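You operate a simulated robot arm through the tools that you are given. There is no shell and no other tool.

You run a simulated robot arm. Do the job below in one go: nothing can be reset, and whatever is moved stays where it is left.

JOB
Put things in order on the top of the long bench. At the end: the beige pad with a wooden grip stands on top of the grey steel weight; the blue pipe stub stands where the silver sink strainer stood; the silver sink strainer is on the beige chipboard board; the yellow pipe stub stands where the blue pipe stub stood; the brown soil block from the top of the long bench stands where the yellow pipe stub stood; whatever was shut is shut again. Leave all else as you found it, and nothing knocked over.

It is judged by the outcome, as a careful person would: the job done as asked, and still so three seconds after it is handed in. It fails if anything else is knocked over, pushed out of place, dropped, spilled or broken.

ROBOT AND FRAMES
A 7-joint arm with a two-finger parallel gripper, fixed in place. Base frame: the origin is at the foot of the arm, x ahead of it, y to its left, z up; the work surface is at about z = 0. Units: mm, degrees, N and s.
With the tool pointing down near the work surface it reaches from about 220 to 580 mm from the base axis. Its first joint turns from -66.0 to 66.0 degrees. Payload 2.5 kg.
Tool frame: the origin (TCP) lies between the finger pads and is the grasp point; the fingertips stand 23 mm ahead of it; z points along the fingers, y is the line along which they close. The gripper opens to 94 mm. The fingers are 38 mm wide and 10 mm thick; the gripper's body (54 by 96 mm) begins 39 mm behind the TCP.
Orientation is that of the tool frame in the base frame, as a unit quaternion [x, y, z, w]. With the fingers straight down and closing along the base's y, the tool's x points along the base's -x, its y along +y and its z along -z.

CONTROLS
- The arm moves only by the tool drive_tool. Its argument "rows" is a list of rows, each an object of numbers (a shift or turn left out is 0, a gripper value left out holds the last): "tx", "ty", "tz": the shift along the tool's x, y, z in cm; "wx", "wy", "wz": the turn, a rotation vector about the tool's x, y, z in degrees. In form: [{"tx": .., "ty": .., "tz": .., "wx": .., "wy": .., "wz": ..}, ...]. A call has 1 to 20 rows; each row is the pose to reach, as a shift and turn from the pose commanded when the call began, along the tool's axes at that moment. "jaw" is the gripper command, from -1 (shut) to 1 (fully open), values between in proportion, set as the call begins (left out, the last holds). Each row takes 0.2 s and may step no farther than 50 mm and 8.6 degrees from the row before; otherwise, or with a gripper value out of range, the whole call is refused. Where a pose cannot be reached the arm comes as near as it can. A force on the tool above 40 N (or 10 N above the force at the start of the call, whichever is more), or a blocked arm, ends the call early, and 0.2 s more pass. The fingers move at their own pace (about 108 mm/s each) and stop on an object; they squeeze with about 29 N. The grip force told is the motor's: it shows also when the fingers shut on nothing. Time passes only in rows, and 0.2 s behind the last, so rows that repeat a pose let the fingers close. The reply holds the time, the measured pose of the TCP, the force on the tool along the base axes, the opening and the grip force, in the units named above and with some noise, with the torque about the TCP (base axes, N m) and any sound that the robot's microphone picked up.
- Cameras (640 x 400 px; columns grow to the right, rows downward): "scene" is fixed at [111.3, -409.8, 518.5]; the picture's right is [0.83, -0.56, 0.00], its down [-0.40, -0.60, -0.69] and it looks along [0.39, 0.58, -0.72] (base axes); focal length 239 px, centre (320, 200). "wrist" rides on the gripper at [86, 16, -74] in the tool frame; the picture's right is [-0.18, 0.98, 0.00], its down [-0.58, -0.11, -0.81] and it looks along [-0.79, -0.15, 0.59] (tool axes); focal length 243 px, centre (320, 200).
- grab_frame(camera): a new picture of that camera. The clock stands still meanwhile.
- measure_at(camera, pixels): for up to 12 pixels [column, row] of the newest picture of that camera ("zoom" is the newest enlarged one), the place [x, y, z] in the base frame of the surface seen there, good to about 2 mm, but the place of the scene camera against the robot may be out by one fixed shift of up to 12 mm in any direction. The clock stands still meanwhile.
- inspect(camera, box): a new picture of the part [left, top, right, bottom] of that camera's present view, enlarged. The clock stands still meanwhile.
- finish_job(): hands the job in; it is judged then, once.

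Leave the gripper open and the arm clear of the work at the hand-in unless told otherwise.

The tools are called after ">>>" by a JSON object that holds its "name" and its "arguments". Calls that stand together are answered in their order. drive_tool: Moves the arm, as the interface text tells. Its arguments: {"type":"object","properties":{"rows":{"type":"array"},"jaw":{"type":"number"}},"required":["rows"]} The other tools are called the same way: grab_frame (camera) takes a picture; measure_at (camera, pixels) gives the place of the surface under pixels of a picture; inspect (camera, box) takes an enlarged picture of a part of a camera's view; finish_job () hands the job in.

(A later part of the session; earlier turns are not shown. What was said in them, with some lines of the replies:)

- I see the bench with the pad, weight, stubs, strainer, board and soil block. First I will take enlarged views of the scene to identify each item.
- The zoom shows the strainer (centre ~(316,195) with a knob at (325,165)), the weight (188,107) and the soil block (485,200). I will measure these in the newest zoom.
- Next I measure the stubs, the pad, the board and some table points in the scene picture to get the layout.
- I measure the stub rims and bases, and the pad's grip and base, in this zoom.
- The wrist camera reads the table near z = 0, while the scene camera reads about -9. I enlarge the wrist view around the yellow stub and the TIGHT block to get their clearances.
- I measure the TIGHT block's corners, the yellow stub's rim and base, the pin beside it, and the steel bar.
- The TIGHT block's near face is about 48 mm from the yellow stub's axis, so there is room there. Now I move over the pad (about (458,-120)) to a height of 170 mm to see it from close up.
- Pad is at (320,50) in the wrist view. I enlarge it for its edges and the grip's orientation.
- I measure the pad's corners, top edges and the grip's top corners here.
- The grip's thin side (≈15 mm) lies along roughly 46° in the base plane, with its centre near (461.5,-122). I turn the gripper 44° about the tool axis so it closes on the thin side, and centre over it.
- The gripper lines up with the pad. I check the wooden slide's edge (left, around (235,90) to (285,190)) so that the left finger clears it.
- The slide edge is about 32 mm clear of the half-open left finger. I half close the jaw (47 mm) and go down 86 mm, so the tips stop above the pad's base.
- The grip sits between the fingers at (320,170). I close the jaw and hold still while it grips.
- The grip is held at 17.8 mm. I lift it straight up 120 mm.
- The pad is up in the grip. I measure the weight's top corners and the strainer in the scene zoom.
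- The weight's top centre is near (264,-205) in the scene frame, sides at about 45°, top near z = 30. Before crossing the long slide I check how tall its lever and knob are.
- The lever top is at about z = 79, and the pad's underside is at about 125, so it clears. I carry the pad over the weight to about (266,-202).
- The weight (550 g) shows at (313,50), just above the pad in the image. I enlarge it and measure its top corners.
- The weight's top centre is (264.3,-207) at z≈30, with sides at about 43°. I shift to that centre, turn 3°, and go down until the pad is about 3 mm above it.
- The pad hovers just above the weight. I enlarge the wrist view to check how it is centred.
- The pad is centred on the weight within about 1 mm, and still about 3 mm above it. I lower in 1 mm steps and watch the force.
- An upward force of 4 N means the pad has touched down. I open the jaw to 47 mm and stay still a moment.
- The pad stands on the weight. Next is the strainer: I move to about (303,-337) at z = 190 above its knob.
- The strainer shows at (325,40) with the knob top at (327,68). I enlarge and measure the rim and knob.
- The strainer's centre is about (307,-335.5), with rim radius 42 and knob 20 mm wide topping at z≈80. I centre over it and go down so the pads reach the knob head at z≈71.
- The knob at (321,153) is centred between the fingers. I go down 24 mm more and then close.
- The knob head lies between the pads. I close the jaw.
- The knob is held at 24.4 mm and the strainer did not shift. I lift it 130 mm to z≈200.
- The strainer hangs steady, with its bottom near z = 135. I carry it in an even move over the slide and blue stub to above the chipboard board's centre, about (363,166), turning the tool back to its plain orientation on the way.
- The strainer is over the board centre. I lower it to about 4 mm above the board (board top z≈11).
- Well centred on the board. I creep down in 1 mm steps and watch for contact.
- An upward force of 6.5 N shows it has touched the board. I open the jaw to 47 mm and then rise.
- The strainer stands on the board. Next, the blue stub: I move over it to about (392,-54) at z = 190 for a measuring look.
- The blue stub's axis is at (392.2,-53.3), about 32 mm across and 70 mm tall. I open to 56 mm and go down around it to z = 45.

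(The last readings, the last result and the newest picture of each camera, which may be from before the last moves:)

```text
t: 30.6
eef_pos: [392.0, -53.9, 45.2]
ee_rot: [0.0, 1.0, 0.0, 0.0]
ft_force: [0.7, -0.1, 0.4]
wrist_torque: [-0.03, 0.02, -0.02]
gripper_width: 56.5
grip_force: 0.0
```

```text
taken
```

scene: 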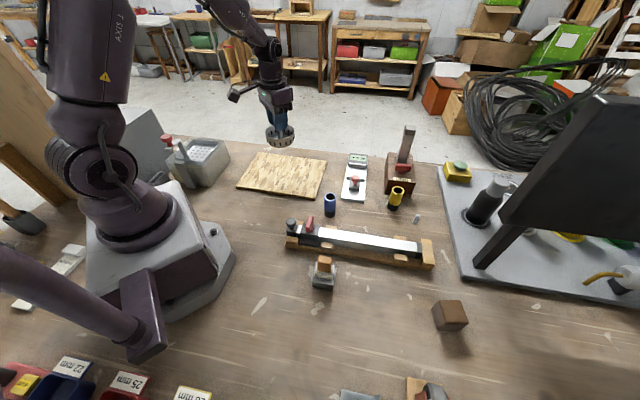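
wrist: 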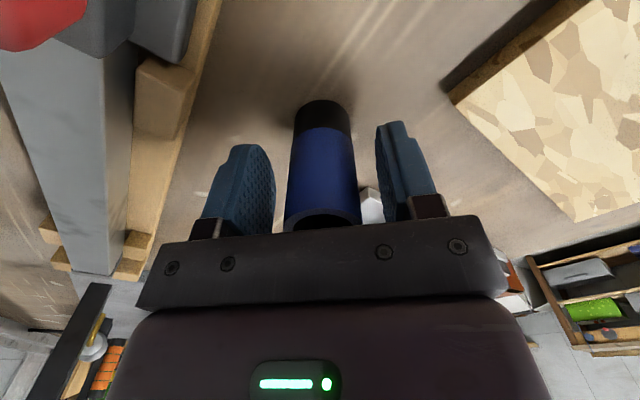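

The stub stands between the fingers. I close the jaw on it.

>>> {"name": "drive_tool", "arguments": {"rows": [{"tz": 0}, {"tz": 0}, {"tz": 0}], "jaw": -1}}

>>> {"name": "drive_tool", "arguments": {"rows": [{"tz": -0.5}, {"tz": -2}, {"tz": -5}, {"tz": -9}, {"tz": -13}, {"tz": -15.5}]}}

>>> {"name": "grab_frame", "arguments": {"camera": "wrist"}}

```text
t: 31.4
eef_pos: [391.3, -55.0, 44.5]
ee_rot: [0.0, 1.0, 0.0, -0.001]
ft_force: [0.5, 0.3, -0.2]
wrist_torque: [0.02, 0.03, 0.01]
gripper_width: 34.2
grip_force: 28.8
```

```text
t: 32.8
eef_pos: [392.2, -54.2, 201.3]
ee_rot: [0.0, 1.0, 0.0, 0.0]
ft_force: [-0.3, 0.2, -0.2]
wrist_torque: [0.03, 0.03, 0.0]
gripper_width: 33.7
grip_force: 28.2
```

```text
taken
```

wrist: 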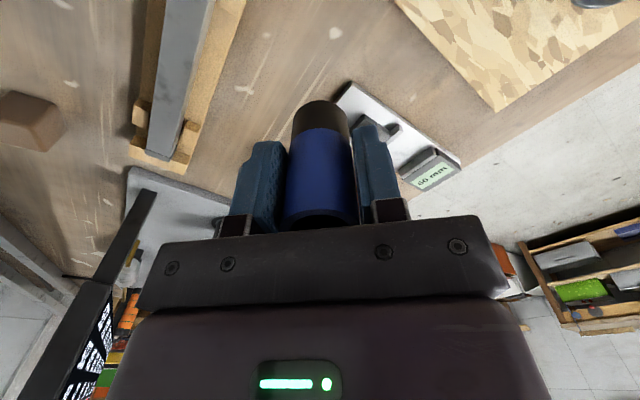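

Held at 34 mm. I carry it to above the strainer's old spot (307,-335.5), turning 40° to keep the wrist comfortable.

>>> {"name": "drive_tool", "arguments": {"rows": [{"tx": 0.4, "ty": -1.4, "wz": 2}, {"tx": 1.2, "ty": -4.0, "wz": 6}, {"tx": 2.3, "ty": -7.6, "wz": 11}, {"tx": 3.5, "ty": -11.5, "wz": 16}, {"tx": 4.7, "ty": -15.5, "wz": 22}, {"tx": 5.9, "ty": -19.5, "wz": 28}, {"tx": 7.0, "ty": -23.2, "wz": 33}, {"tx": 7.9, "ty": -26.2, "wz": 37}, {"tx": 8.4, "ty": -27.8, "wz": 39.5}, {"tx": 8.52, "ty": -28.22, "wz": 40}, {"tx": 8.52, "ty": -28.22, "wz": 40}]}}

>>> {"name": "grab_frame", "arguments": {"camera": "wrist"}}

>>> {"name": "grab_frame", "arguments": {"camera": "scene"}}

```text
t: 35.2
eef_pos: [307.0, -335.2, 200.4]
ee_rot: [0.343, 0.94, 0.0, 0.0]
ft_force: [-0.1, -0.4, -0.1]
wrist_torque: [-0.01, -0.03, 0.03]
gripper_width: 34.1
grip_force: 28.8
```

```text
taken
```

wrist: 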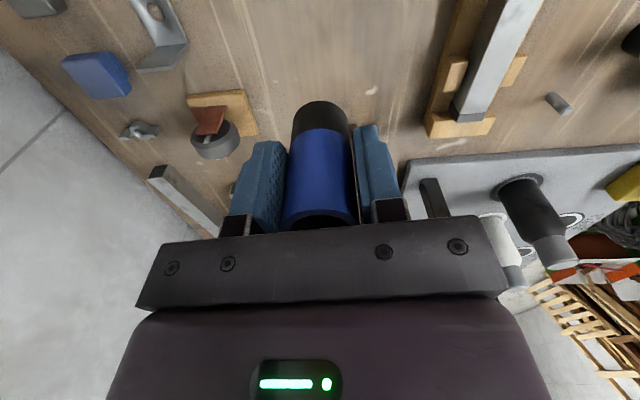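

```text
taken
```

scene: 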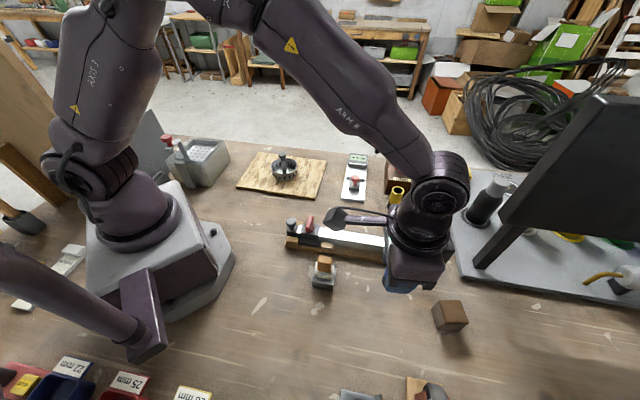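

The spot below is clear. I lower the stub to about 3 mm above the bench.

>>> {"name": "drive_tool", "arguments": {"rows": [{"tz": 1.5}, {"tz": 5}, {"tz": 9}, {"tz": 12.5}, {"tz": 14.5}, {"tz": 15.2}, {"tz": 15.2}]}}

>>> {"name": "drive_tool", "arguments": {"rows": [{"tz": 0.1}, {"tz": 0.2}, {"tz": 0.2}]}}

```text
t: 36.8
eef_pos: [307.4, -334.9, 48.0]
ee_rot: [0.342, 0.94, -0.001, 0.001]
ft_force: [-0.8, 0.0, 0.5]
wrist_torque: [0.0, 0.01, 0.01]
gripper_width: 33.9
grip_force: 28.6
```

```text
t: 37.6
eef_pos: [307.4, -336.9, 47.1]
ee_rot: [0.342, 0.94, 0.0, 0.0]
ft_force: [0.8, -0.4, -0.2]
wrist_torque: [0.04, 0.0, -0.01]
gripper_width: 34.0
grip_force: 29.1
```

>>> {"name": "drive_tool", "arguments": {"rows": [{"tz": 0.1}, {"tz": 0.1}]}}

>>> {"name": "inspect", "arguments": {"camera": "wrist", "box": [220, 60, 420, 220]}}

```text
t: 38.2
eef_pos: [308.0, -335.5, 45.7]
ee_rot: [0.342, 0.94, 0.0, 0.0]
ft_force: [0.3, -0.4, -1.2]
wrist_torque: [0.03, -0.01, 0.01]
gripper_width: 34.0
grip_force: 29.4
```

```text
2.50 times, centred on (320, 140) of wrist
```

zoom: 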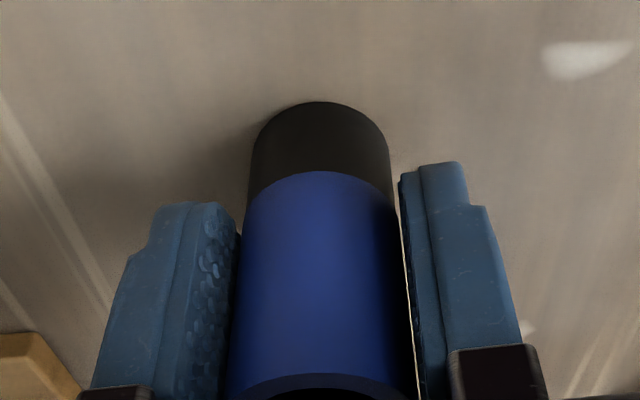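

No contact force yet; I go one more millimetre.

>>> {"name": "drive_tool", "arguments": {"rows": [{"tz": 0.1}, {"tz": 0.1}]}}

```text
t: 38.8
eef_pos: [306.7, -334.5, 45.1]
ee_rot: [0.343, 0.939, -0.001, 0.0]
ft_force: [-0.2, 1.3, 0.6]
wrist_torque: [0.0, 0.0, 0.05]
gripper_width: 34.0
grip_force: 29.3
```

>>> {"name": "drive_tool", "arguments": {"rows": [{"tz": 0.1}, {"tz": 0.1}]}}

```text
t: 39.4
eef_pos: [308.2, -335.5, 44.8]
ee_rot: [0.341, 0.94, 0.0, 0.001]
ft_force: [-1.0, 5.4, 15.9]
wrist_torque: [0.26, -0.01, 0.04]
gripper_width: 33.9
grip_force: 29.1
```

Firm contact (16 N). I ease back half a millimetre and open to 56 mm, then rise straight up.

>>> {"name": "drive_tool", "arguments": {"rows": [{"tz": -0.06}, {"tz": -0.06}]}}

>>> {"name": "drive_tool", "arguments": {"rows": [{"tz": 0}, {"tz": 0}, {"tz": 0}], "jaw": 0.2}}

>>> {"name": "drive_tool", "arguments": {"rows": [{"tz": -1}, {"tz": -4}, {"tz": -8}, {"tz": -12}, {"tz": -15}]}}

>>> {"name": "inspect", "arguments": {"camera": "wrist", "box": [240, 0, 400, 100]}}

```text
t: 40.0
eef_pos: [306.8, -336.8, 43.9]
ee_rot: [0.342, 0.94, 0.0, 0.0]
ft_force: [1.4, 0.0, 2.9]
wrist_torque: [-0.02, -0.11, 0.02]
gripper_width: 33.8
grip_force: 28.9
```

```text
t: 40.8
eef_pos: [307.1, -334.8, 44.0]
ee_rot: [0.341, 0.94, 0.0, 0.001]
ft_force: [-0.8, -0.7, -0.3]
wrist_torque: [0.0, 0.0, 0.04]
gripper_width: 56.6
grip_force: 0.1
```

```text
t: 42.0
eef_pos: [306.5, -335.1, 193.3]
ee_rot: [0.343, 0.939, 0.0, -0.001]
ft_force: [0.9, -0.4, 0.1]
wrist_torque: [0.02, -0.03, 0.0]
gripper_width: 56.5
grip_force: 0.0
```

```text
4.00 times, centred on (320, 50) of wrist
```

zoom: 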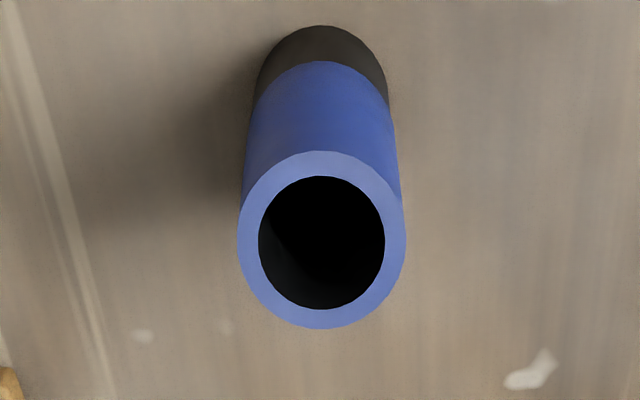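

The blue stub stands upright at the strainer's spot. I measure its rim to confirm its place.

>>> {"name": "measure_at", "arguments": {"camera": "zoom", "pixels": [[320, 163], [322, 318], [248, 240], [395, 242], [270, 190], [372, 190], [270, 297], [372, 297]]}}

>>> {"name": "grab_frame", "arguments": {"camera": "scene"}}

```text
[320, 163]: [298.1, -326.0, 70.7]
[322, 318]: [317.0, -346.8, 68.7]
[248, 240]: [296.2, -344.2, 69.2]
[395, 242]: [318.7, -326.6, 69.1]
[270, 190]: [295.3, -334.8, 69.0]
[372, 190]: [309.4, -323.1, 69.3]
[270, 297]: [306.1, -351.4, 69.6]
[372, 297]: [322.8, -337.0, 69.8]
```

```text
taken
```

scene: 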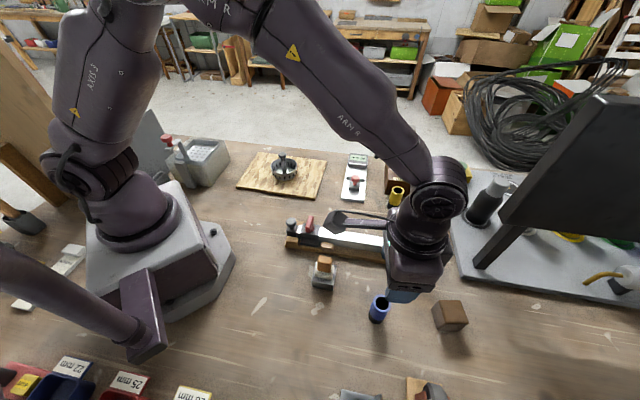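

The blue stub's axis is at about (308,-336), as wanted. Before reaching toward the yellow stub I check where the black stand and panel (scene right side) and the steel bar are, so the arm keeps clear.

>>> {"name": "measure_at", "arguments": {"camera": "scene", "pixels": [[482, 264], [505, 225], [505, 205], [550, 160], [590, 105], [600, 228], [485, 205], [458, 172], [405, 140], [408, 128], [403, 170], [450, 200]]}}

```text
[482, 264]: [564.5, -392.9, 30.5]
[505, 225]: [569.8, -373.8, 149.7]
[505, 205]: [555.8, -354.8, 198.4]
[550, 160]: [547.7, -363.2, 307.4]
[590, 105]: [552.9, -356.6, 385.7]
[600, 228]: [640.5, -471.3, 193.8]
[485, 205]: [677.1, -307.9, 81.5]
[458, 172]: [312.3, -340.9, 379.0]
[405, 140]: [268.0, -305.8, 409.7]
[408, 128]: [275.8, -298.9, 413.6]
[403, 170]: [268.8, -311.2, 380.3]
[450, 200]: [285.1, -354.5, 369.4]
```

The panel's nearest edge is around (550,-357), well off the path. I move to a viewing place short of the yellow stub, at about (520,-170, 190), turning so the fingers will close parallel to the TIGHT block's face.

>>> {"name": "drive_tool", "arguments": {"rows": [{"tx": -0.23, "ty": 1.06, "wz": -3.4}, {"tx": -0.68, "ty": 3.17, "wz": -10.2}, {"tx": -1.25, "ty": 5.8, "wz": -18.7}, {"tx": -1.82, "ty": 8.44, "wz": -27.2}, {"tx": -2.39, "ty": 11.08, "wz": -35.7}, {"tx": -2.95, "ty": 13.72, "wz": -44.2}, {"tx": -3.52, "ty": 16.36, "wz": -52.7}, {"tx": -4.09, "ty": 18.99, "wz": -61.2}, {"tx": -4.66, "ty": 21.63, "wz": -69.7}, {"tx": -5.17, "ty": 24.0, "wz": -77.4}, {"tx": -5.51, "ty": 25.59, "wz": -82.5}, {"tx": -5.68, "ty": 26.38, "tz": 0.36, "wz": -85}, {"tx": -5.68, "ty": 26.38, "tz": 0.36, "wz": -85}]}}

>>> {"name": "grab_frame", "arguments": {"camera": "wrist"}}

>>> {"name": "inspect", "arguments": {"camera": "wrist", "box": [220, 20, 420, 180]}}

```text
t: 44.8
eef_pos: [520.6, -169.9, 191.1]
ee_rot: [-0.384, 0.923, 0.0, 0.0]
ft_force: [-0.1, 0.7, -0.7]
wrist_torque: [0.02, -0.01, -0.01]
gripper_width: 56.5
grip_force: 0.1
```

```text
taken
```

wrist: 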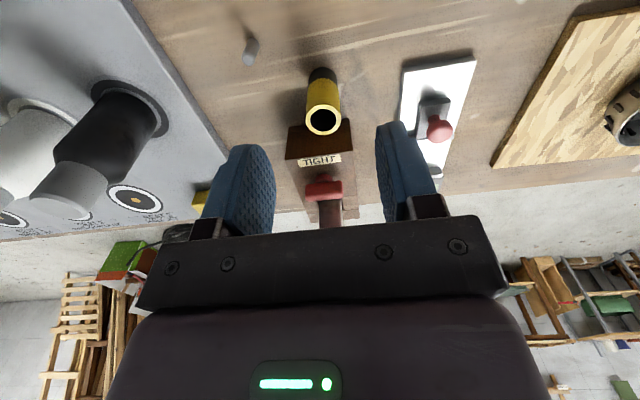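

```text
2.50 times, centred on (320, 100) of wrist
```

zoom: 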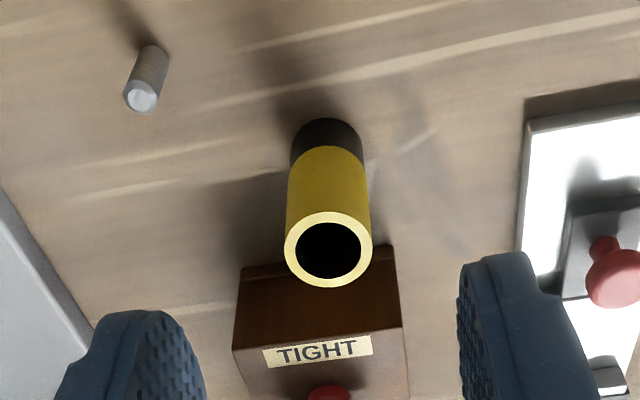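

The stub is at (330,250) in the zoom, squarely before the TIGHT block's face. I measure its rim, base and the block's face.

>>> {"name": "measure_at", "arguments": {"camera": "zoom", "pixels": [[330, 217], [328, 283], [290, 250], [367, 248], [303, 226], [355, 226], [302, 274], [355, 274], [327, 124], [244, 272], [392, 252], [260, 340]]}}

>>> {"name": "measure_at", "arguments": {"camera": "wrist", "pixels": [[320, 190], [310, 195], [338, 188], [330, 215], [345, 215], [250, 52], [295, 155], [405, 75], [437, 130]]}}

```text
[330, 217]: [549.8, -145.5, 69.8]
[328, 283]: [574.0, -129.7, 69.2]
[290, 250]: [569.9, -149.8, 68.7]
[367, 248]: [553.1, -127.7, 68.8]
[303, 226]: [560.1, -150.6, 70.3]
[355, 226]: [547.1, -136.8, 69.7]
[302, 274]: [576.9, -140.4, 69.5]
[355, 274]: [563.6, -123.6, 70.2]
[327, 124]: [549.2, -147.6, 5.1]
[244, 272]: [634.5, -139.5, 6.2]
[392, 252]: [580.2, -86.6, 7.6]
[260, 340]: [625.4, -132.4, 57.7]
```

```text
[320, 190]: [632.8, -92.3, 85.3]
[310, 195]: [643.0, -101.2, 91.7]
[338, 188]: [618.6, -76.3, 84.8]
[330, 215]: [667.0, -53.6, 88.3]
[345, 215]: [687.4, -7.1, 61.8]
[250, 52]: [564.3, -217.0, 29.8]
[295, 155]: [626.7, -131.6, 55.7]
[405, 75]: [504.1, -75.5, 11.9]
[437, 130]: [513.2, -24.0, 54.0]
```

The yellow stub's axis is (561.8,-138) and the block's face is about 50 mm away, so there is room. I move above it at z = 140 and check that the arm really reaches there.

>>> {"name": "drive_tool", "arguments": {"rows": [{"tx": -1.2, "ty": -0.2, "tz": 1}, {"tx": -3.2, "ty": -0.45, "tz": 3}, {"tx": -4.8, "ty": -0.65, "tz": 4.5}, {"tx": -5.22, "ty": -0.69, "tz": 5}, {"tx": -5.22, "ty": -0.69, "tz": 5}]}}

>>> {"name": "grab_frame", "arguments": {"camera": "wrist"}}

```text
t: 46.0
eef_pos: [561.3, -138.2, 138.3]
ee_rot: [-0.382, 0.924, 0.0, 0.0]
ft_force: [0.5, 0.4, 0.1]
wrist_torque: [0.02, 0.0, 0.0]
gripper_width: 56.3
grip_force: 0.0
```

```text
taken
```

wrist: 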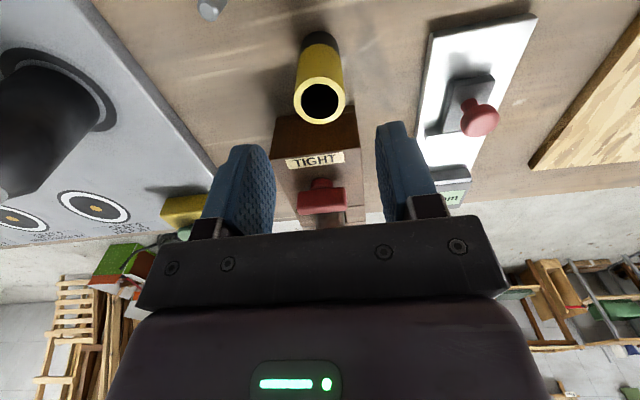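

The arm reached it: the stub at (320,95) is centred between the fingers. I go down to z = 45.

>>> {"name": "drive_tool", "arguments": {"rows": [{"tz": 1.5}, {"tz": 4}, {"tz": 6.5}, {"tz": 8.5}, {"tz": 9.5}, {"tz": 9.5}]}}

>>> {"name": "grab_frame", "arguments": {"camera": "wrist"}}

```text
t: 47.4
eef_pos: [561.9, -138.3, 46.7]
ee_rot: [-0.382, 0.924, 0.0, 0.001]
ft_force: [-0.6, 0.5, -0.1]
wrist_torque: [0.02, 0.0, 0.0]
gripper_width: 56.4
grip_force: 0.1
```

```text
taken
```

wrist: 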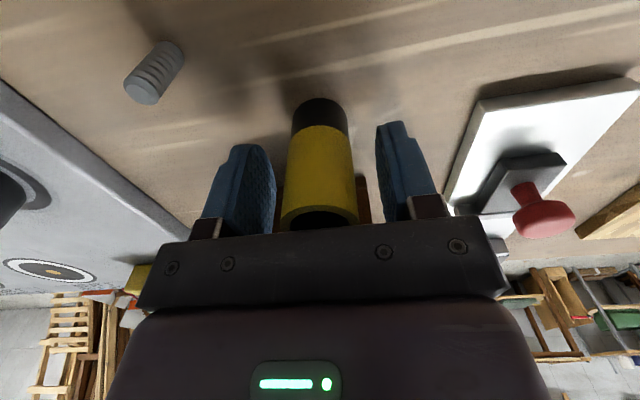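

The yellow stub is between the fingers. I close on it and lift it to z = 140.

>>> {"name": "drive_tool", "arguments": {"rows": [{"tz": 0}, {"tz": 0}, {"tz": 0}], "jaw": -1}}

>>> {"name": "drive_tool", "arguments": {"rows": [{"tz": -0.4}, {"tz": -1.5}, {"tz": -4}, {"tz": -7}, {"tz": -9.5}, {"tz": -9.5}]}}

>>> {"name": "grab_frame", "arguments": {"camera": "wrist"}}

```text
t: 48.2
eef_pos: [562.4, -137.0, 47.0]
ee_rot: [-0.383, 0.924, 0.0, 0.0]
ft_force: [0.4, -0.3, 0.1]
wrist_torque: [-0.01, -0.01, -0.01]
gripper_width: 33.6
grip_force: 28.6
```

```text
t: 49.6
eef_pos: [559.7, -140.0, 139.1]
ee_rot: [-0.382, 0.924, 0.0, 0.0]
ft_force: [0.3, -0.6, -0.3]
wrist_torque: [-0.01, -0.01, 0.0]
gripper_width: 34.0
grip_force: 28.7
```

```text
taken
```

wrist: 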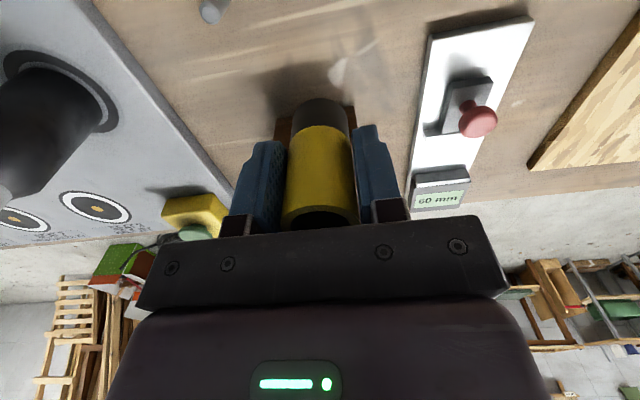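

I carry it to above the blue stub's old spot (392.2,-53.3), rising to z = 170 and turning back to the plain orientation.

>>> {"name": "drive_tool", "arguments": {"rows": [{"tx": 0.3, "ty": 0.9, "tz": -1, "wz": 2.3}, {"tx": 0.9, "ty": 2.7, "tz": -2.5, "wz": 6.8}, {"tx": 1.8, "ty": 5.4, "tz": -3, "wz": 13.5}, {"tx": 2.76, "ty": 8.27, "tz": -3, "wz": 20.7}, {"tx": 3.72, "ty": 11.15, "tz": -3, "wz": 27.9}, {"tx": 4.68, "ty": 14.02, "tz": -3, "wz": 35.1}, {"tx": 5.5, "ty": 16.5, "tz": -3, "wz": 41.3}, {"tx": 5.9, "ty": 17.7, "tz": -3, "wz": 44.3}, {"tx": 6.0, "ty": 17.98, "tz": -3, "wz": 45}, {"tx": 6.0, "ty": 17.98, "tz": -3, "wz": 45}]}}

>>> {"name": "grab_frame", "arguments": {"camera": "wrist"}}

```text
t: 51.8
eef_pos: [393.0, -53.3, 171.6]
ee_rot: [0.0, 1.0, 0.001, 0.0]
ft_force: [-0.4, 0.7, -0.3]
wrist_torque: [0.01, 0.02, 0.0]
gripper_width: 33.8
grip_force: 28.2
```

```text
taken
```

wrist: 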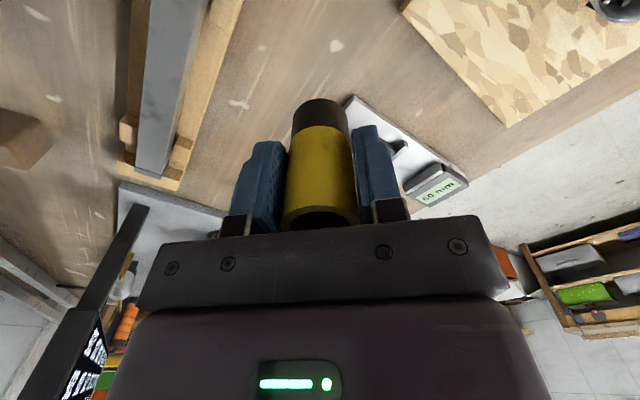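

In place over the spot. I lower the stub to about 2 mm above the bench and then creep down.

>>> {"name": "drive_tool", "arguments": {"rows": [{"tz": 1.5}, {"tz": 4.5}, {"tz": 8}, {"tz": 10.5}, {"tz": 12}, {"tz": 12.3}, {"tz": 12.3}]}}

>>> {"name": "drive_tool", "arguments": {"rows": [{"tz": 0.1}, {"tz": 0.2}, {"tz": 0.2}]}}

```text
t: 53.4
eef_pos: [391.7, -53.4, 47.2]
ee_rot: [0.0, 1.0, -0.001, 0.0]
ft_force: [-0.3, 0.6, 0.6]
wrist_torque: [-0.04, 0.0, 0.02]
gripper_width: 33.7
grip_force: 28.9
```

```text
t: 54.2
eef_pos: [392.6, -53.1, 46.8]
ee_rot: [-0.001, 1.0, 0.0, 0.0]
ft_force: [-2.4, -0.2, 7.8]
wrist_torque: [-0.03, 0.07, -0.02]
gripper_width: 33.6
grip_force: 29.1
```

Contact at 8 N. I release to 56 mm and rise, then look.

>>> {"name": "drive_tool", "arguments": {"rows": [{"tz": -0.03}, {"tz": -0.03}, {"tz": -0.03}], "jaw": 0.2}}

>>> {"name": "drive_tool", "arguments": {"rows": [{"tz": -1}, {"tz": -4}, {"tz": -8}, {"tz": -12}, {"tz": -14.5}]}}

>>> {"name": "inspect", "arguments": {"camera": "wrist", "box": [240, 0, 400, 100]}}

>>> {"name": "grab_frame", "arguments": {"camera": "scene"}}

```text
t: 55.0
eef_pos: [393.0, -52.8, 46.9]
ee_rot: [-0.001, 1.0, 0.0, 0.0]
ft_force: [0.4, 0.1, 0.6]
wrist_torque: [-0.03, -0.02, 0.02]
gripper_width: 56.7
grip_force: 0.0
```

```text
t: 56.2
eef_pos: [391.4, -53.9, 191.3]
ee_rot: [0.0, 1.0, 0.0, 0.0]
ft_force: [-0.2, 0.8, -0.8]
wrist_torque: [0.01, 0.01, 0.03]
gripper_width: 56.6
grip_force: 0.0
```

```text
4.00 times, centred on (320, 50) of wrist
```

zoom: 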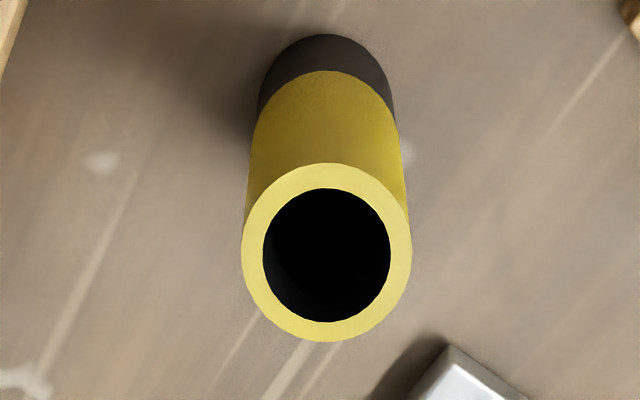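

```text
taken
```

scene: 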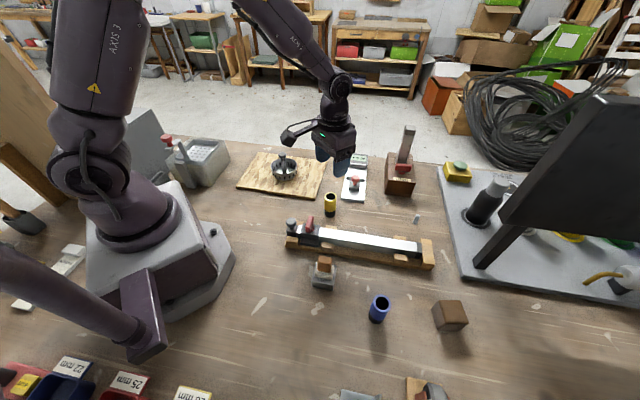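

The yellow stub stands where the blue one stood. Now the soil block: I enlarge it in the scene view and measure its corners.

>>> {"name": "inspect", "arguments": {"camera": "scene", "box": [410, 280, 490, 350]}}

```text
5.71 times, centred on (450, 315) of scene
```

zoom: 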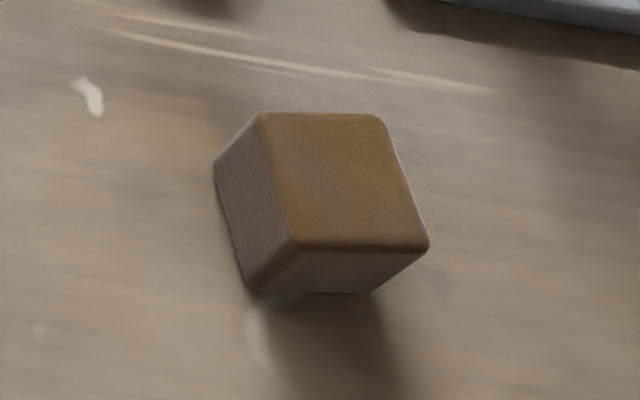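

>>> {"name": "measure_at", "arguments": {"camera": "zoom", "pixels": [[264, 118], [378, 118], [422, 244], [296, 240], [340, 180], [218, 165], [255, 285], [372, 288], [320, 120], [400, 180], [355, 244], [282, 180]]}}

```text
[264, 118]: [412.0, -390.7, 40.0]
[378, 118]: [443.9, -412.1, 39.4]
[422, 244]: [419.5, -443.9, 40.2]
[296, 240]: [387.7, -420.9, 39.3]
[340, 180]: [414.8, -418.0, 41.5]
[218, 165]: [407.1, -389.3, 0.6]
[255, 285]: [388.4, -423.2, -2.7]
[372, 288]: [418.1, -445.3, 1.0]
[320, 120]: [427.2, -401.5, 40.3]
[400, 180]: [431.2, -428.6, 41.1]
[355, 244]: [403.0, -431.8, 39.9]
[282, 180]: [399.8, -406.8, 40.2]
```

The soil block's top centre, corrected for the camera shift, is about (419,-419.5), some 593 mm from the base axis, with sides at about -36°/54° and its top near z = 49. I move to a viewing place just short of it, (387,-396, 190), turned 36°.

>>> {"name": "drive_tool", "arguments": {"rows": [{"tx": 0.02, "ty": -1.4, "wz": 1.4}, {"tx": 0.06, "ty": -4.1, "wz": 4.3}, {"tx": 0.12, "ty": -7.9, "wz": 8.3}, {"tx": 0.18, "ty": -12, "wz": 12.6}, {"tx": 0.24, "ty": -16.1, "wz": 17}, {"tx": 0.3, "ty": -20.2, "wz": 21.3}, {"tx": 0.37, "ty": -24.3, "wz": 25.6}, {"tx": 0.43, "ty": -28.4, "wz": 30}, {"tx": 0.48, "ty": -31.8, "wz": 33.5}, {"tx": 0.51, "ty": -33.8, "wz": 35.6}, {"tx": 0.52, "ty": -34.27, "wz": 36}, {"tx": 0.52, "ty": -34.27, "wz": 36}]}}

>>> {"name": "grab_frame", "arguments": {"camera": "wrist"}}

>>> {"name": "inspect", "arguments": {"camera": "wrist", "box": [240, 30, 400, 150]}}

```text
t: 58.8
eef_pos: [387.5, -396.6, 190.7]
ee_rot: [0.309, 0.951, 0.0, 0.0]
ft_force: [0.0, 0.6, -1.3]
wrist_torque: [-0.01, 0.02, 0.01]
gripper_width: 56.8
grip_force: 0.1
```

```text
taken
```

wrist: 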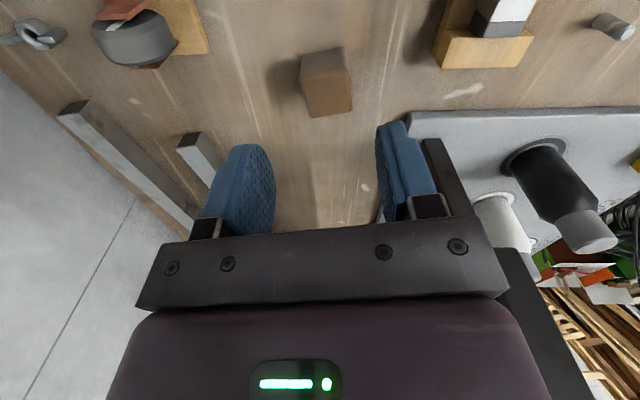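

```text
3.33 times, centred on (320, 90) of wrist
```

zoom: 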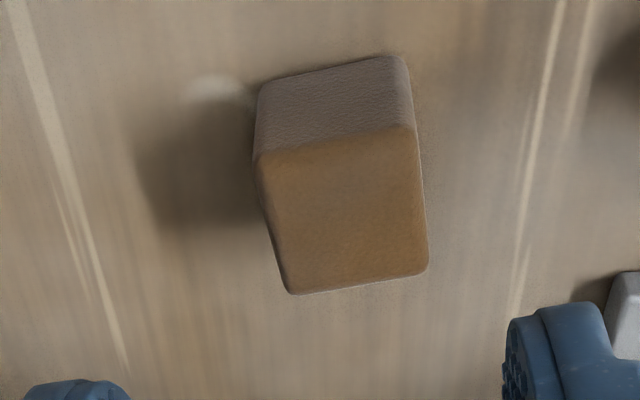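

>>> {"name": "measure_at", "arguments": {"camera": "zoom", "pixels": [[263, 155], [408, 130], [424, 265], [293, 288], [340, 145], [418, 200], [360, 280], [278, 225], [340, 210], [262, 95], [402, 62]]}}

```text
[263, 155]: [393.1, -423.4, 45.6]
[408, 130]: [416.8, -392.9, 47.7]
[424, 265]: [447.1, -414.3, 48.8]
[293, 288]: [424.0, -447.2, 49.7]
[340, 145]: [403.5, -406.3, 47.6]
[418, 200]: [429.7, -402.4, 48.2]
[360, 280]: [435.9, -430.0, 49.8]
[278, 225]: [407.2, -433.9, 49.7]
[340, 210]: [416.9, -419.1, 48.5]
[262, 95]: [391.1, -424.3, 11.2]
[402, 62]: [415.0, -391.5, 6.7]
```

The block's centre is (419.7,-419), its top at 49 mm, sides near 53.5°, matching the tool. I check the neighbours on the left (wood and disc at (185,40), bars at (85,110) and (200,150)) for clearance.

>>> {"name": "measure_at", "arguments": {"camera": "wrist", "pixels": [[200, 50], [205, 20], [135, 50], [85, 110], [190, 140], [205, 165], [195, 210], [485, 60], [430, 145], [540, 160], [410, 120], [300, 200]]}}

```text
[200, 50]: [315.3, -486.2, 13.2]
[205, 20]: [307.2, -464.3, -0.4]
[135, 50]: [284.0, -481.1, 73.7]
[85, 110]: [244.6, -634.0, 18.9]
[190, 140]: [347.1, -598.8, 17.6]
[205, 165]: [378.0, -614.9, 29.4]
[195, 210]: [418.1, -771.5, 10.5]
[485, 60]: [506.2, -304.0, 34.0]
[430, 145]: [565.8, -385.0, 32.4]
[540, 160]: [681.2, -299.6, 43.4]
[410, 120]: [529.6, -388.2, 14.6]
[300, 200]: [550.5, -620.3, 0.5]
```

Everything near is more than 90 mm away. I move over the block at z = 100 and check the reach.

>>> {"name": "drive_tool", "arguments": {"rows": [{"tx": -0.8, "ty": 0.0, "tz": 1.5}, {"tx": -2.2, "ty": 0.03, "tz": 4.5}, {"tx": -3.5, "ty": 0.05, "tz": 7.5}, {"tx": -4.0, "ty": 0.06, "tz": 9}, {"tx": -4.0, "ty": 0.06, "tz": 9}]}}

>>> {"name": "grab_frame", "arguments": {"camera": "wrist"}}

```text
t: 60.0
eef_pos: [420.6, -420.2, 100.8]
ee_rot: [0.309, 0.951, 0.0, 0.0]
ft_force: [-0.2, -0.6, -0.6]
wrist_torque: [-0.02, -0.02, -0.01]
gripper_width: 56.2
grip_force: 0.1
```

```text
taken
```

wrist: 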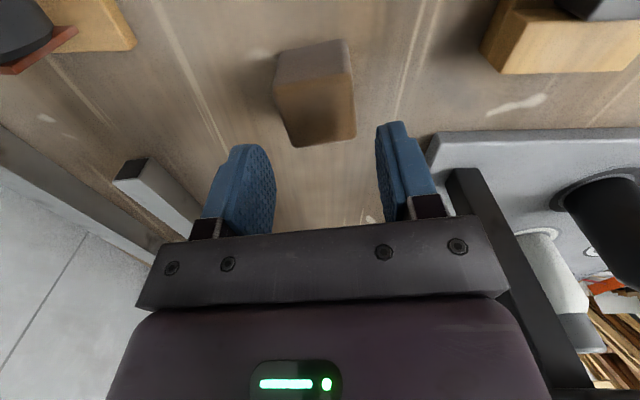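

Reached, and the block (316,95) is centred between the fingers. I go down to z = 32.

>>> {"name": "drive_tool", "arguments": {"rows": [{"tz": 1.5}, {"tz": 3.5}, {"tz": 5.2}, {"tz": 6.3}, {"tz": 6.8}, {"tz": 6.8}]}}

>>> {"name": "grab_frame", "arguments": {"camera": "wrist"}}

```text
t: 61.4
eef_pos: [419.4, -418.6, 32.2]
ee_rot: [0.309, 0.951, 0.0, 0.0]
ft_force: [-1.2, 0.1, -0.1]
wrist_torque: [0.02, 0.01, -0.01]
gripper_width: 56.3
grip_force: 0.0
```

```text
taken
```

wrist: 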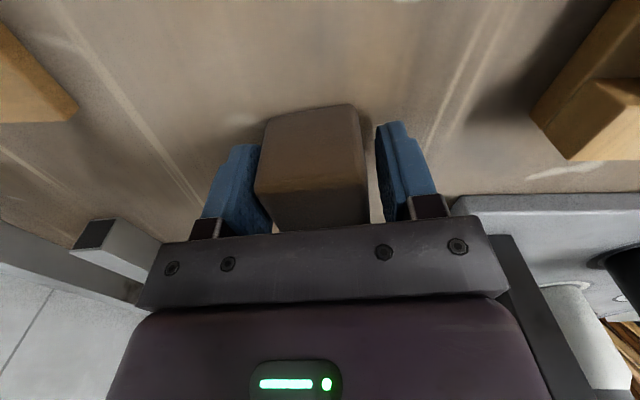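

The soil block may be soft, so I close gradually: first to about 42 mm, reading width and force.

>>> {"name": "drive_tool", "arguments": {"rows": [{"tz": 0}, {"tz": 0}], "jaw": -0.1}}

```text
t: 62.0
eef_pos: [418.4, -419.0, 32.3]
ee_rot: [0.31, 0.951, -0.001, -0.001]
ft_force: [-0.6, -0.4, -0.7]
wrist_torque: [0.0, 0.01, 0.03]
gripper_width: 45.8
grip_force: 29.2
```

It already holds at 45.8 mm with 29 N, so the block is about 45 mm wide and firm. I look at it before lifting.

>>> {"name": "inspect", "arguments": {"camera": "wrist", "box": [200, 80, 440, 240]}}

>>> {"name": "drive_tool", "arguments": {"rows": [{"tz": 0}, {"tz": 0}]}}

```text
2.50 times, centred on (320, 160) of wrist
```

zoom: 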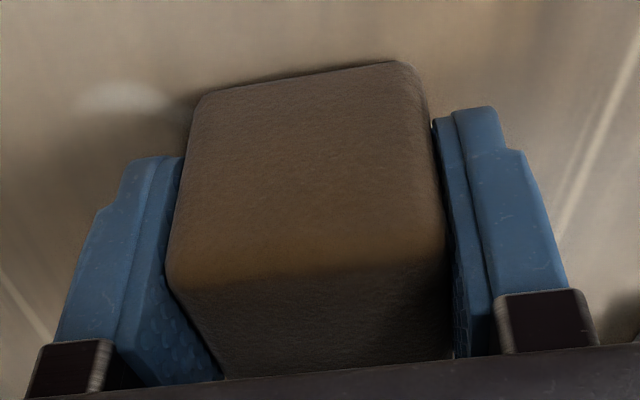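

```text
t: 62.6
eef_pos: [419.6, -417.2, 32.5]
ee_rot: [0.309, 0.951, 0.0, 0.0]
ft_force: [0.1, 0.2, 0.4]
wrist_torque: [0.02, -0.01, 0.02]
gripper_width: 45.6
grip_force: 29.0
```

It holds steadily. I lift it straight up 110 mm.

>>> {"name": "drive_tool", "arguments": {"rows": [{"tz": -0.4}, {"tz": -1.5}, {"tz": -4}, {"tz": -7}, {"tz": -10}, {"tz": -11}]}}

>>> {"name": "grab_frame", "arguments": {"camera": "wrist"}}

```text
t: 64.0
eef_pos: [420.6, -419.6, 143.5]
ee_rot: [0.309, 0.951, 0.0, -0.001]
ft_force: [0.1, 0.1, -0.4]
wrist_torque: [0.01, 0.02, -0.01]
gripper_width: 45.6
grip_force: 29.5
```

```text
taken
```

wrist: 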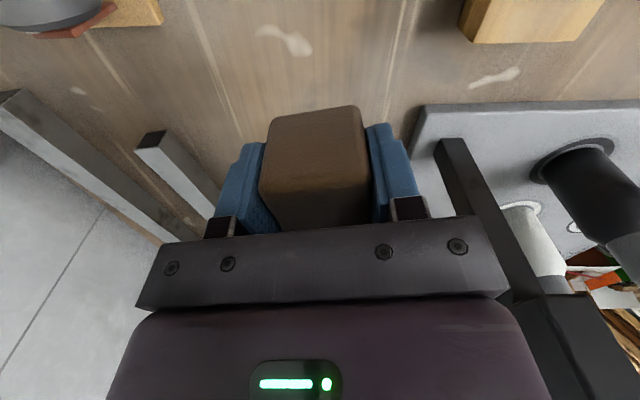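

The block is held well. I carry it inward first, away from the black panel, then over the slide's end to (530,-165) at z = 180, turning so the jaw is parallel to the TIGHT face.

>>> {"name": "drive_tool", "arguments": {"rows": [{"tx": 1.5, "ty": 1.2, "tz": -0.8}, {"tx": 4.2, "ty": 3.4, "tz": -2.2}, {"tx": 7.2, "ty": 5.8, "tz": -3.4}, {"tx": 8.81, "ty": 7.07, "tz": -3.8}, {"tx": 8.64, "ty": 8.27, "tz": -3.8, "wz": -4.9}, {"tx": 8.36, "ty": 10.26, "tz": -3.8, "wz": -13}, {"tx": 8.08, "ty": 12.26, "tz": -3.8, "wz": -21.1}, {"tx": 7.8, "ty": 14.26, "tz": -3.8, "wz": -29.2}, {"tx": 7.52, "ty": 16.25, "tz": -3.8, "wz": -37.3}, {"tx": 7.24, "ty": 18.25, "tz": -3.8, "wz": -45.4}, {"tx": 6.96, "ty": 20.24, "tz": -3.8, "wz": -53.5}, {"tx": 6.68, "ty": 22.24, "tz": -3.8, "wz": -61.6}, {"tx": 6.4, "ty": 24.24, "tz": -3.8, "wz": -69.7}, {"tx": 6.18, "ty": 25.83, "tz": -3.8, "wz": -76.1}, {"tx": 6.01, "ty": 27.03, "tz": -3.8, "wz": -81}, {"tx": 6.01, "ty": 27.03, "tz": -3.8, "wz": -81}]}}

>>> {"name": "grab_frame", "arguments": {"camera": "wrist"}}

>>> {"name": "grab_frame", "arguments": {"camera": "scene"}}

```text
t: 67.4
eef_pos: [530.7, -165.5, 180.3]
ee_rot: [-0.383, 0.924, 0.0, 0.0]
ft_force: [-0.6, -0.6, -0.2]
wrist_torque: [0.02, -0.02, 0.01]
gripper_width: 45.4
grip_force: 28.9
```

```text
taken
```

wrist: 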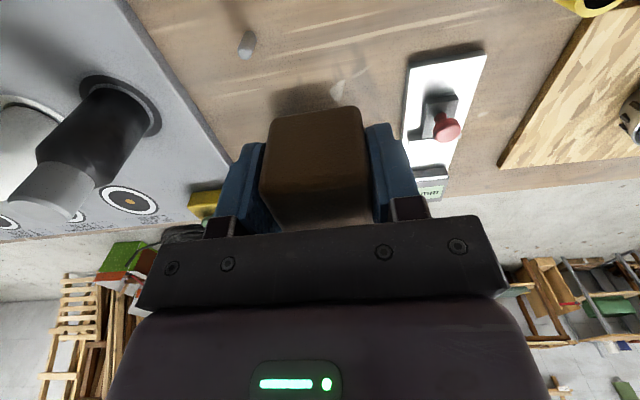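

```text
taken
```

scene: 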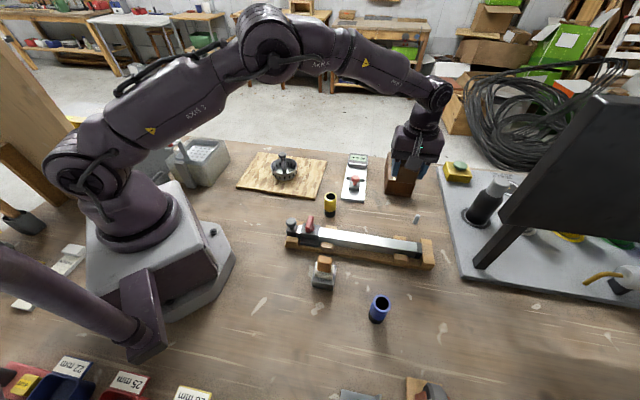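

I move over the yellow stub's old spot (561.8,-138), coming down to z = 110.

>>> {"name": "drive_tool", "arguments": {"rows": [{"tx": -0.8, "ty": -0.06, "tz": 0.8}, {"tx": -2.2, "ty": -0.18, "tz": 2.5}, {"tx": -3.5, "ty": -0.28, "tz": 4.5}, {"tx": -4.16, "ty": -0.34, "tz": 6.5}, {"tx": -4.16, "ty": -0.34, "tz": 7}, {"tx": -4.16, "ty": -0.34, "tz": 7}]}}

>>> {"name": "grab_frame", "arguments": {"camera": "wrist"}}

>>> {"name": "inspect", "arguments": {"camera": "scene", "box": [350, 110, 450, 230]}}

```text
t: 68.8
eef_pos: [563.0, -138.1, 109.4]
ee_rot: [-0.382, 0.924, 0.0, 0.0]
ft_force: [0.2, -0.3, -1.2]
wrist_torque: [-0.02, -0.04, -0.01]
gripper_width: 45.7
grip_force: 28.9
```

```text
taken
```

wrist: 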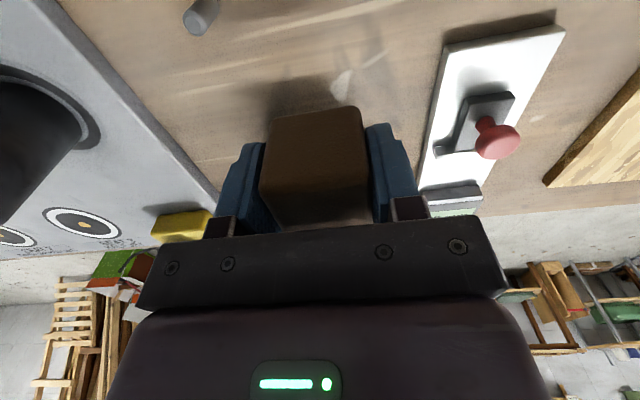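

```text
3.33 times, centred on (400, 170) of scene
```

zoom: 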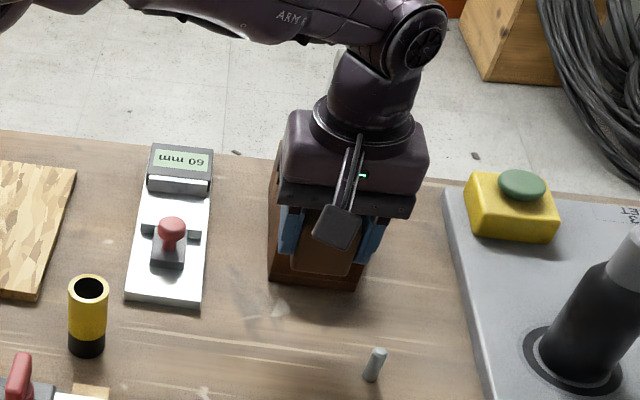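

I check where the held block sits relative to the jaw by measuring its near face.

>>> {"name": "measure_at", "arguments": {"camera": "wrist", "pixels": [[315, 115], [315, 150], [315, 185], [280, 130], [355, 125], [275, 160], [360, 160], [325, 205], [300, 215]]}}

```text
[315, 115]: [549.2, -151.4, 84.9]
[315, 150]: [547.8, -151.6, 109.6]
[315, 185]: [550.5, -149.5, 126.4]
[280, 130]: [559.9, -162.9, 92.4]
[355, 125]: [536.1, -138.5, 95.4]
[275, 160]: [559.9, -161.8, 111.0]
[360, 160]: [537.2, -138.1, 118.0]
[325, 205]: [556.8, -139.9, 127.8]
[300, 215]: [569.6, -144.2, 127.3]
```

The block's centre sits about 2–3 mm beyond the jaw centre, so I shift 2 mm back and lower to about 4 mm above the bench.

>>> {"name": "drive_tool", "arguments": {"rows": [{"tx": 0.2, "tz": 1}, {"tx": 0.2, "tz": 3}, {"tx": 0.2, "tz": 5}, {"tx": 0.2, "tz": 6.7}, {"tx": 0.2, "tz": 7.4}, {"tx": 0.2, "tz": 7.4}]}}

>>> {"name": "drive_tool", "arguments": {"rows": [{"tz": 0.1}, {"tz": 0.2}, {"tz": 0.3}, {"tz": 0.3}]}}

```text
t: 70.2
eef_pos: [560.4, -138.6, 36.3]
ee_rot: [-0.382, 0.924, 0.001, 0.0]
ft_force: [-1.0, 0.6, -0.7]
wrist_torque: [0.01, 0.03, 0.03]
gripper_width: 45.4
grip_force: 29.0
```

```text
t: 71.2
eef_pos: [560.1, -138.5, 34.6]
ee_rot: [-0.382, 0.924, 0.001, 0.0]
ft_force: [0.2, 0.7, -1.2]
wrist_torque: [0.0, 0.02, 0.0]
gripper_width: 45.2
grip_force: 29.2
```

>>> {"name": "drive_tool", "arguments": {"rows": [{"tz": 0.1}, {"tz": 0.1}]}}

>>> {"name": "grab_frame", "arguments": {"camera": "wrist"}}

```text
t: 71.8
eef_pos: [559.2, -138.9, 33.6]
ee_rot: [-0.382, 0.924, 0.0, -0.001]
ft_force: [-0.3, 0.1, -1.7]
wrist_torque: [-0.02, -0.01, 0.01]
gripper_width: 45.7
grip_force: 29.1
```

```text
taken
```

wrist: 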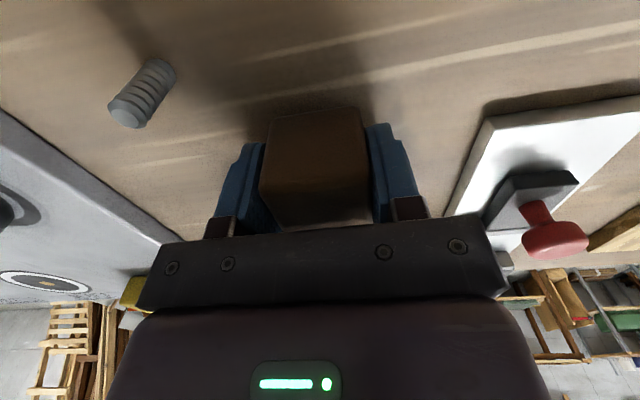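

No contact yet; another millimetre at a time.

>>> {"name": "drive_tool", "arguments": {"rows": [{"tz": 0.1}, {"tz": 0.1}]}}

```text
t: 72.4
eef_pos: [562.3, -139.2, 32.6]
ee_rot: [-0.383, 0.924, 0.0, 0.0]
ft_force: [-1.3, 1.9, 4.4]
wrist_torque: [0.04, 0.09, 0.04]
gripper_width: 45.6
grip_force: 29.0
```

Contact at 4 N. I open to 56 mm, wait, and rise straight up.

>>> {"name": "drive_tool", "arguments": {"rows": [{"tz": 0}, {"tz": 0}, {"tz": 0}], "jaw": 0.22}}

>>> {"name": "drive_tool", "arguments": {"rows": [{"tz": -0.8}, {"tz": -3}, {"tz": -6}, {"tz": -9}, {"tz": -10.8}]}}

>>> {"name": "grab_frame", "arguments": {"camera": "wrist"}}

```text
t: 73.2
eef_pos: [559.9, -139.1, 31.4]
ee_rot: [-0.383, 0.924, 0.0, 0.0]
ft_force: [-0.3, 0.6, -1.0]
wrist_torque: [0.0, -0.01, -0.01]
gripper_width: 57.3
grip_force: 0.0
```

```text
t: 74.4
eef_pos: [560.9, -140.4, 140.7]
ee_rot: [-0.383, 0.924, 0.0, 0.0]
ft_force: [-0.8, 1.1, -0.4]
wrist_torque: [0.04, 0.0, -0.02]
gripper_width: 57.3
grip_force: 0.1
```

```text
taken
```

wrist: 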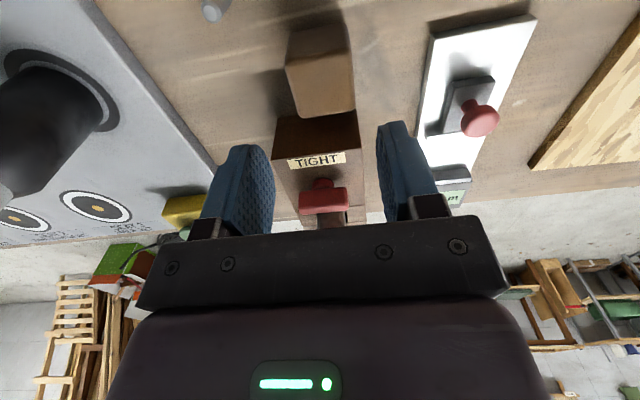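

The block stands in front of the TIGHT block. I measure its top to confirm where its centre is.

>>> {"name": "inspect", "arguments": {"camera": "wrist", "box": [250, 0, 400, 140]}}

```text
2.86 times, centred on (325, 70) of wrist
```

zoom: 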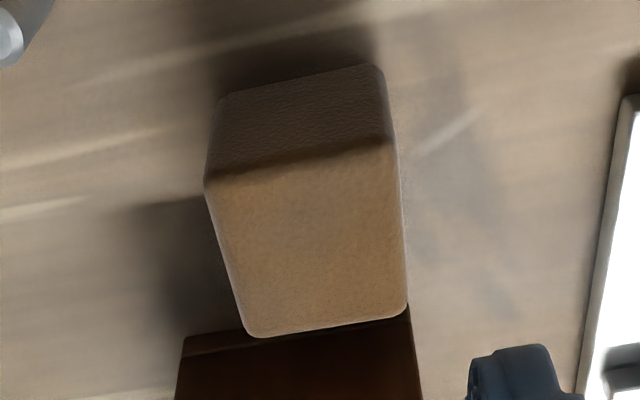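

>>> {"name": "measure_at", "arguments": {"camera": "zoom", "pixels": [[214, 182], [388, 148], [404, 308], [250, 330], [300, 165], [397, 230], [328, 322], [228, 255], [310, 245]]}}

>>> {"name": "inspect", "arguments": {"camera": "scene", "box": [350, 130, 450, 230]}}

```text
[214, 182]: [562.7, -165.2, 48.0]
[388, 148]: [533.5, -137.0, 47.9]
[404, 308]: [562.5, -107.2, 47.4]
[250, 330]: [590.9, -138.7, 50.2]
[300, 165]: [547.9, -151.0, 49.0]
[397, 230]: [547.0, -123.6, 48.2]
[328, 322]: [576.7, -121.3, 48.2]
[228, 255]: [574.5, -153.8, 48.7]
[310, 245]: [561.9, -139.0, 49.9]
```

```text
4.00 times, centred on (400, 180) of scene
```

zoom: 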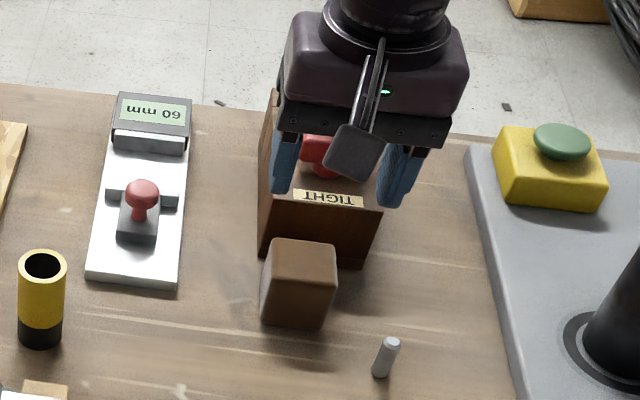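

The soil block's centre is (562,-137), matching the yellow stub's old axis. I back the arm up and away to its starting area, jaw open.

>>> {"name": "drive_tool", "arguments": {"rows": [{"tx": 0.5, "ty": 0.5, "tz": -1.5}, {"tx": 1.5, "ty": 2, "tz": -4, "wz": 5}, {"tx": 1.5, "ty": 5, "tz": -7, "wz": 12}, {"tx": 1.2, "ty": 8.5, "tz": -10, "wz": 19}, {"tx": 0.8, "ty": 12, "tz": -13, "wz": 27}, {"tx": 0.4, "ty": 15.5, "tz": -15.5, "wz": 35}, {"tx": 0.1, "ty": 18, "tz": -15.8, "wz": 42}, {"tx": 0.07, "ty": 18.4, "tz": -15.8, "wz": 45}, {"tx": 0.07, "ty": 18.4, "tz": -15.8, "wz": 45}], "jaw": 1}}

>>> {"name": "grab_frame", "arguments": {"camera": "scene"}}

>>> {"name": "grab_frame", "arguments": {"camera": "wrist"}}

>>> {"name": "inspect", "arguments": {"camera": "scene", "box": [220, 120, 480, 280]}}

>>> {"name": "inspect", "arguments": {"camera": "scene", "box": [260, 230, 500, 400]}}

```text
t: 76.4
eef_pos: [431.3, -9.5, 297.6]
ee_rot: [0.001, 1.0, 0.0, 0.0]
ft_force: [1.3, -0.6, -0.3]
wrist_torque: [0.0, -0.02, -0.02]
gripper_width: 94.0
grip_force: 0.0
```

```text
taken
```

scene: 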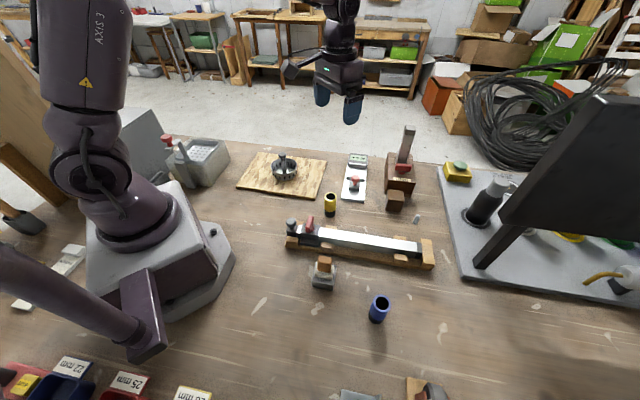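

```text
taken
```

wrist: 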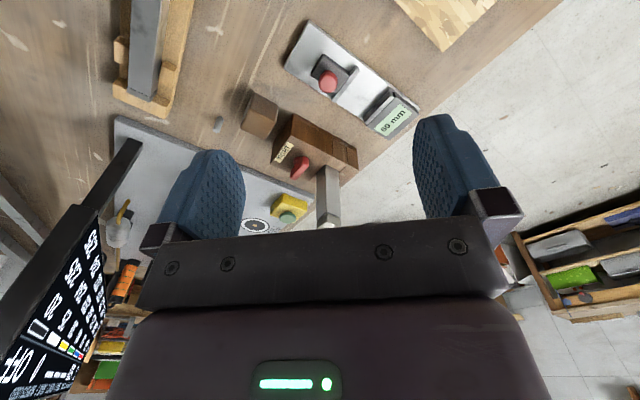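

```text
2.46 times, centred on (350, 200) of scene
```

zoom: 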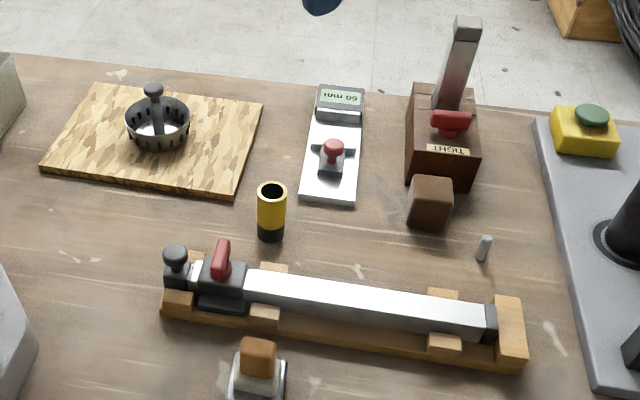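

```text
2.35 times, centred on (380, 315) of scene
```

zoom: 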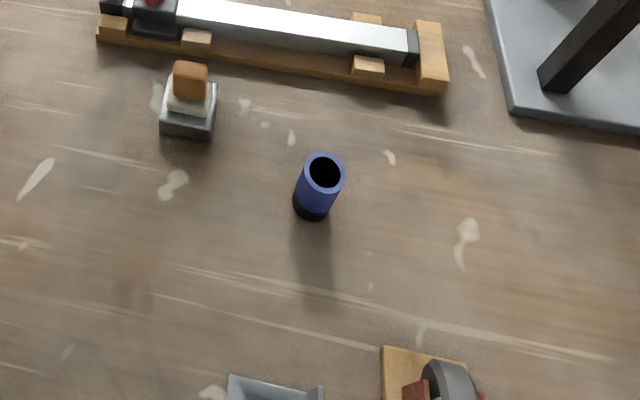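

Final check against the pictures:
- The pad stands on the 550 g weight.
- The blue stub stands at the strainer's old spot.
- The strainer stands on the chipboard board.
- The yellow stub stands at the blue stub's old spot.
- The soil block stands at the yellow stub's old spot.

I opened nothing, so nothing needs shutting. The other items look unmoved, the jaw is open, and the arm is clear. I hand in the job.

>>> {"name": "finish_job", "arguments": {}}

```text
The job is handed in.
```

The job is done and handed in. All five moves are in place, nothing was knocked over, and the gripper is open with the arm clear of the bench.

| Item | Where it stands now | Check |
|---|---|---|
| Beige pad with wooden grip | On top of the grey steel weight | Centred to within about 1 mm before release |
| Silver sink strainer | Near the centre of the chipboard board | Seen upright in the final pictures |
| Blue pipe stub | Where the strainer stood | Measured about 1 mm from the strainer's old centre |
| Yellow pipe stub | Where the blue stub stood | Set down at the blue stub's measured centre; the close-up matches |
| Brown soil block | Where the yellow stub stood | Measured about 1 mm from the yellow stub's old centre |

I did not open anything, so nothing needed shutting again. The other items on the bench look unmoved in the last pictures.
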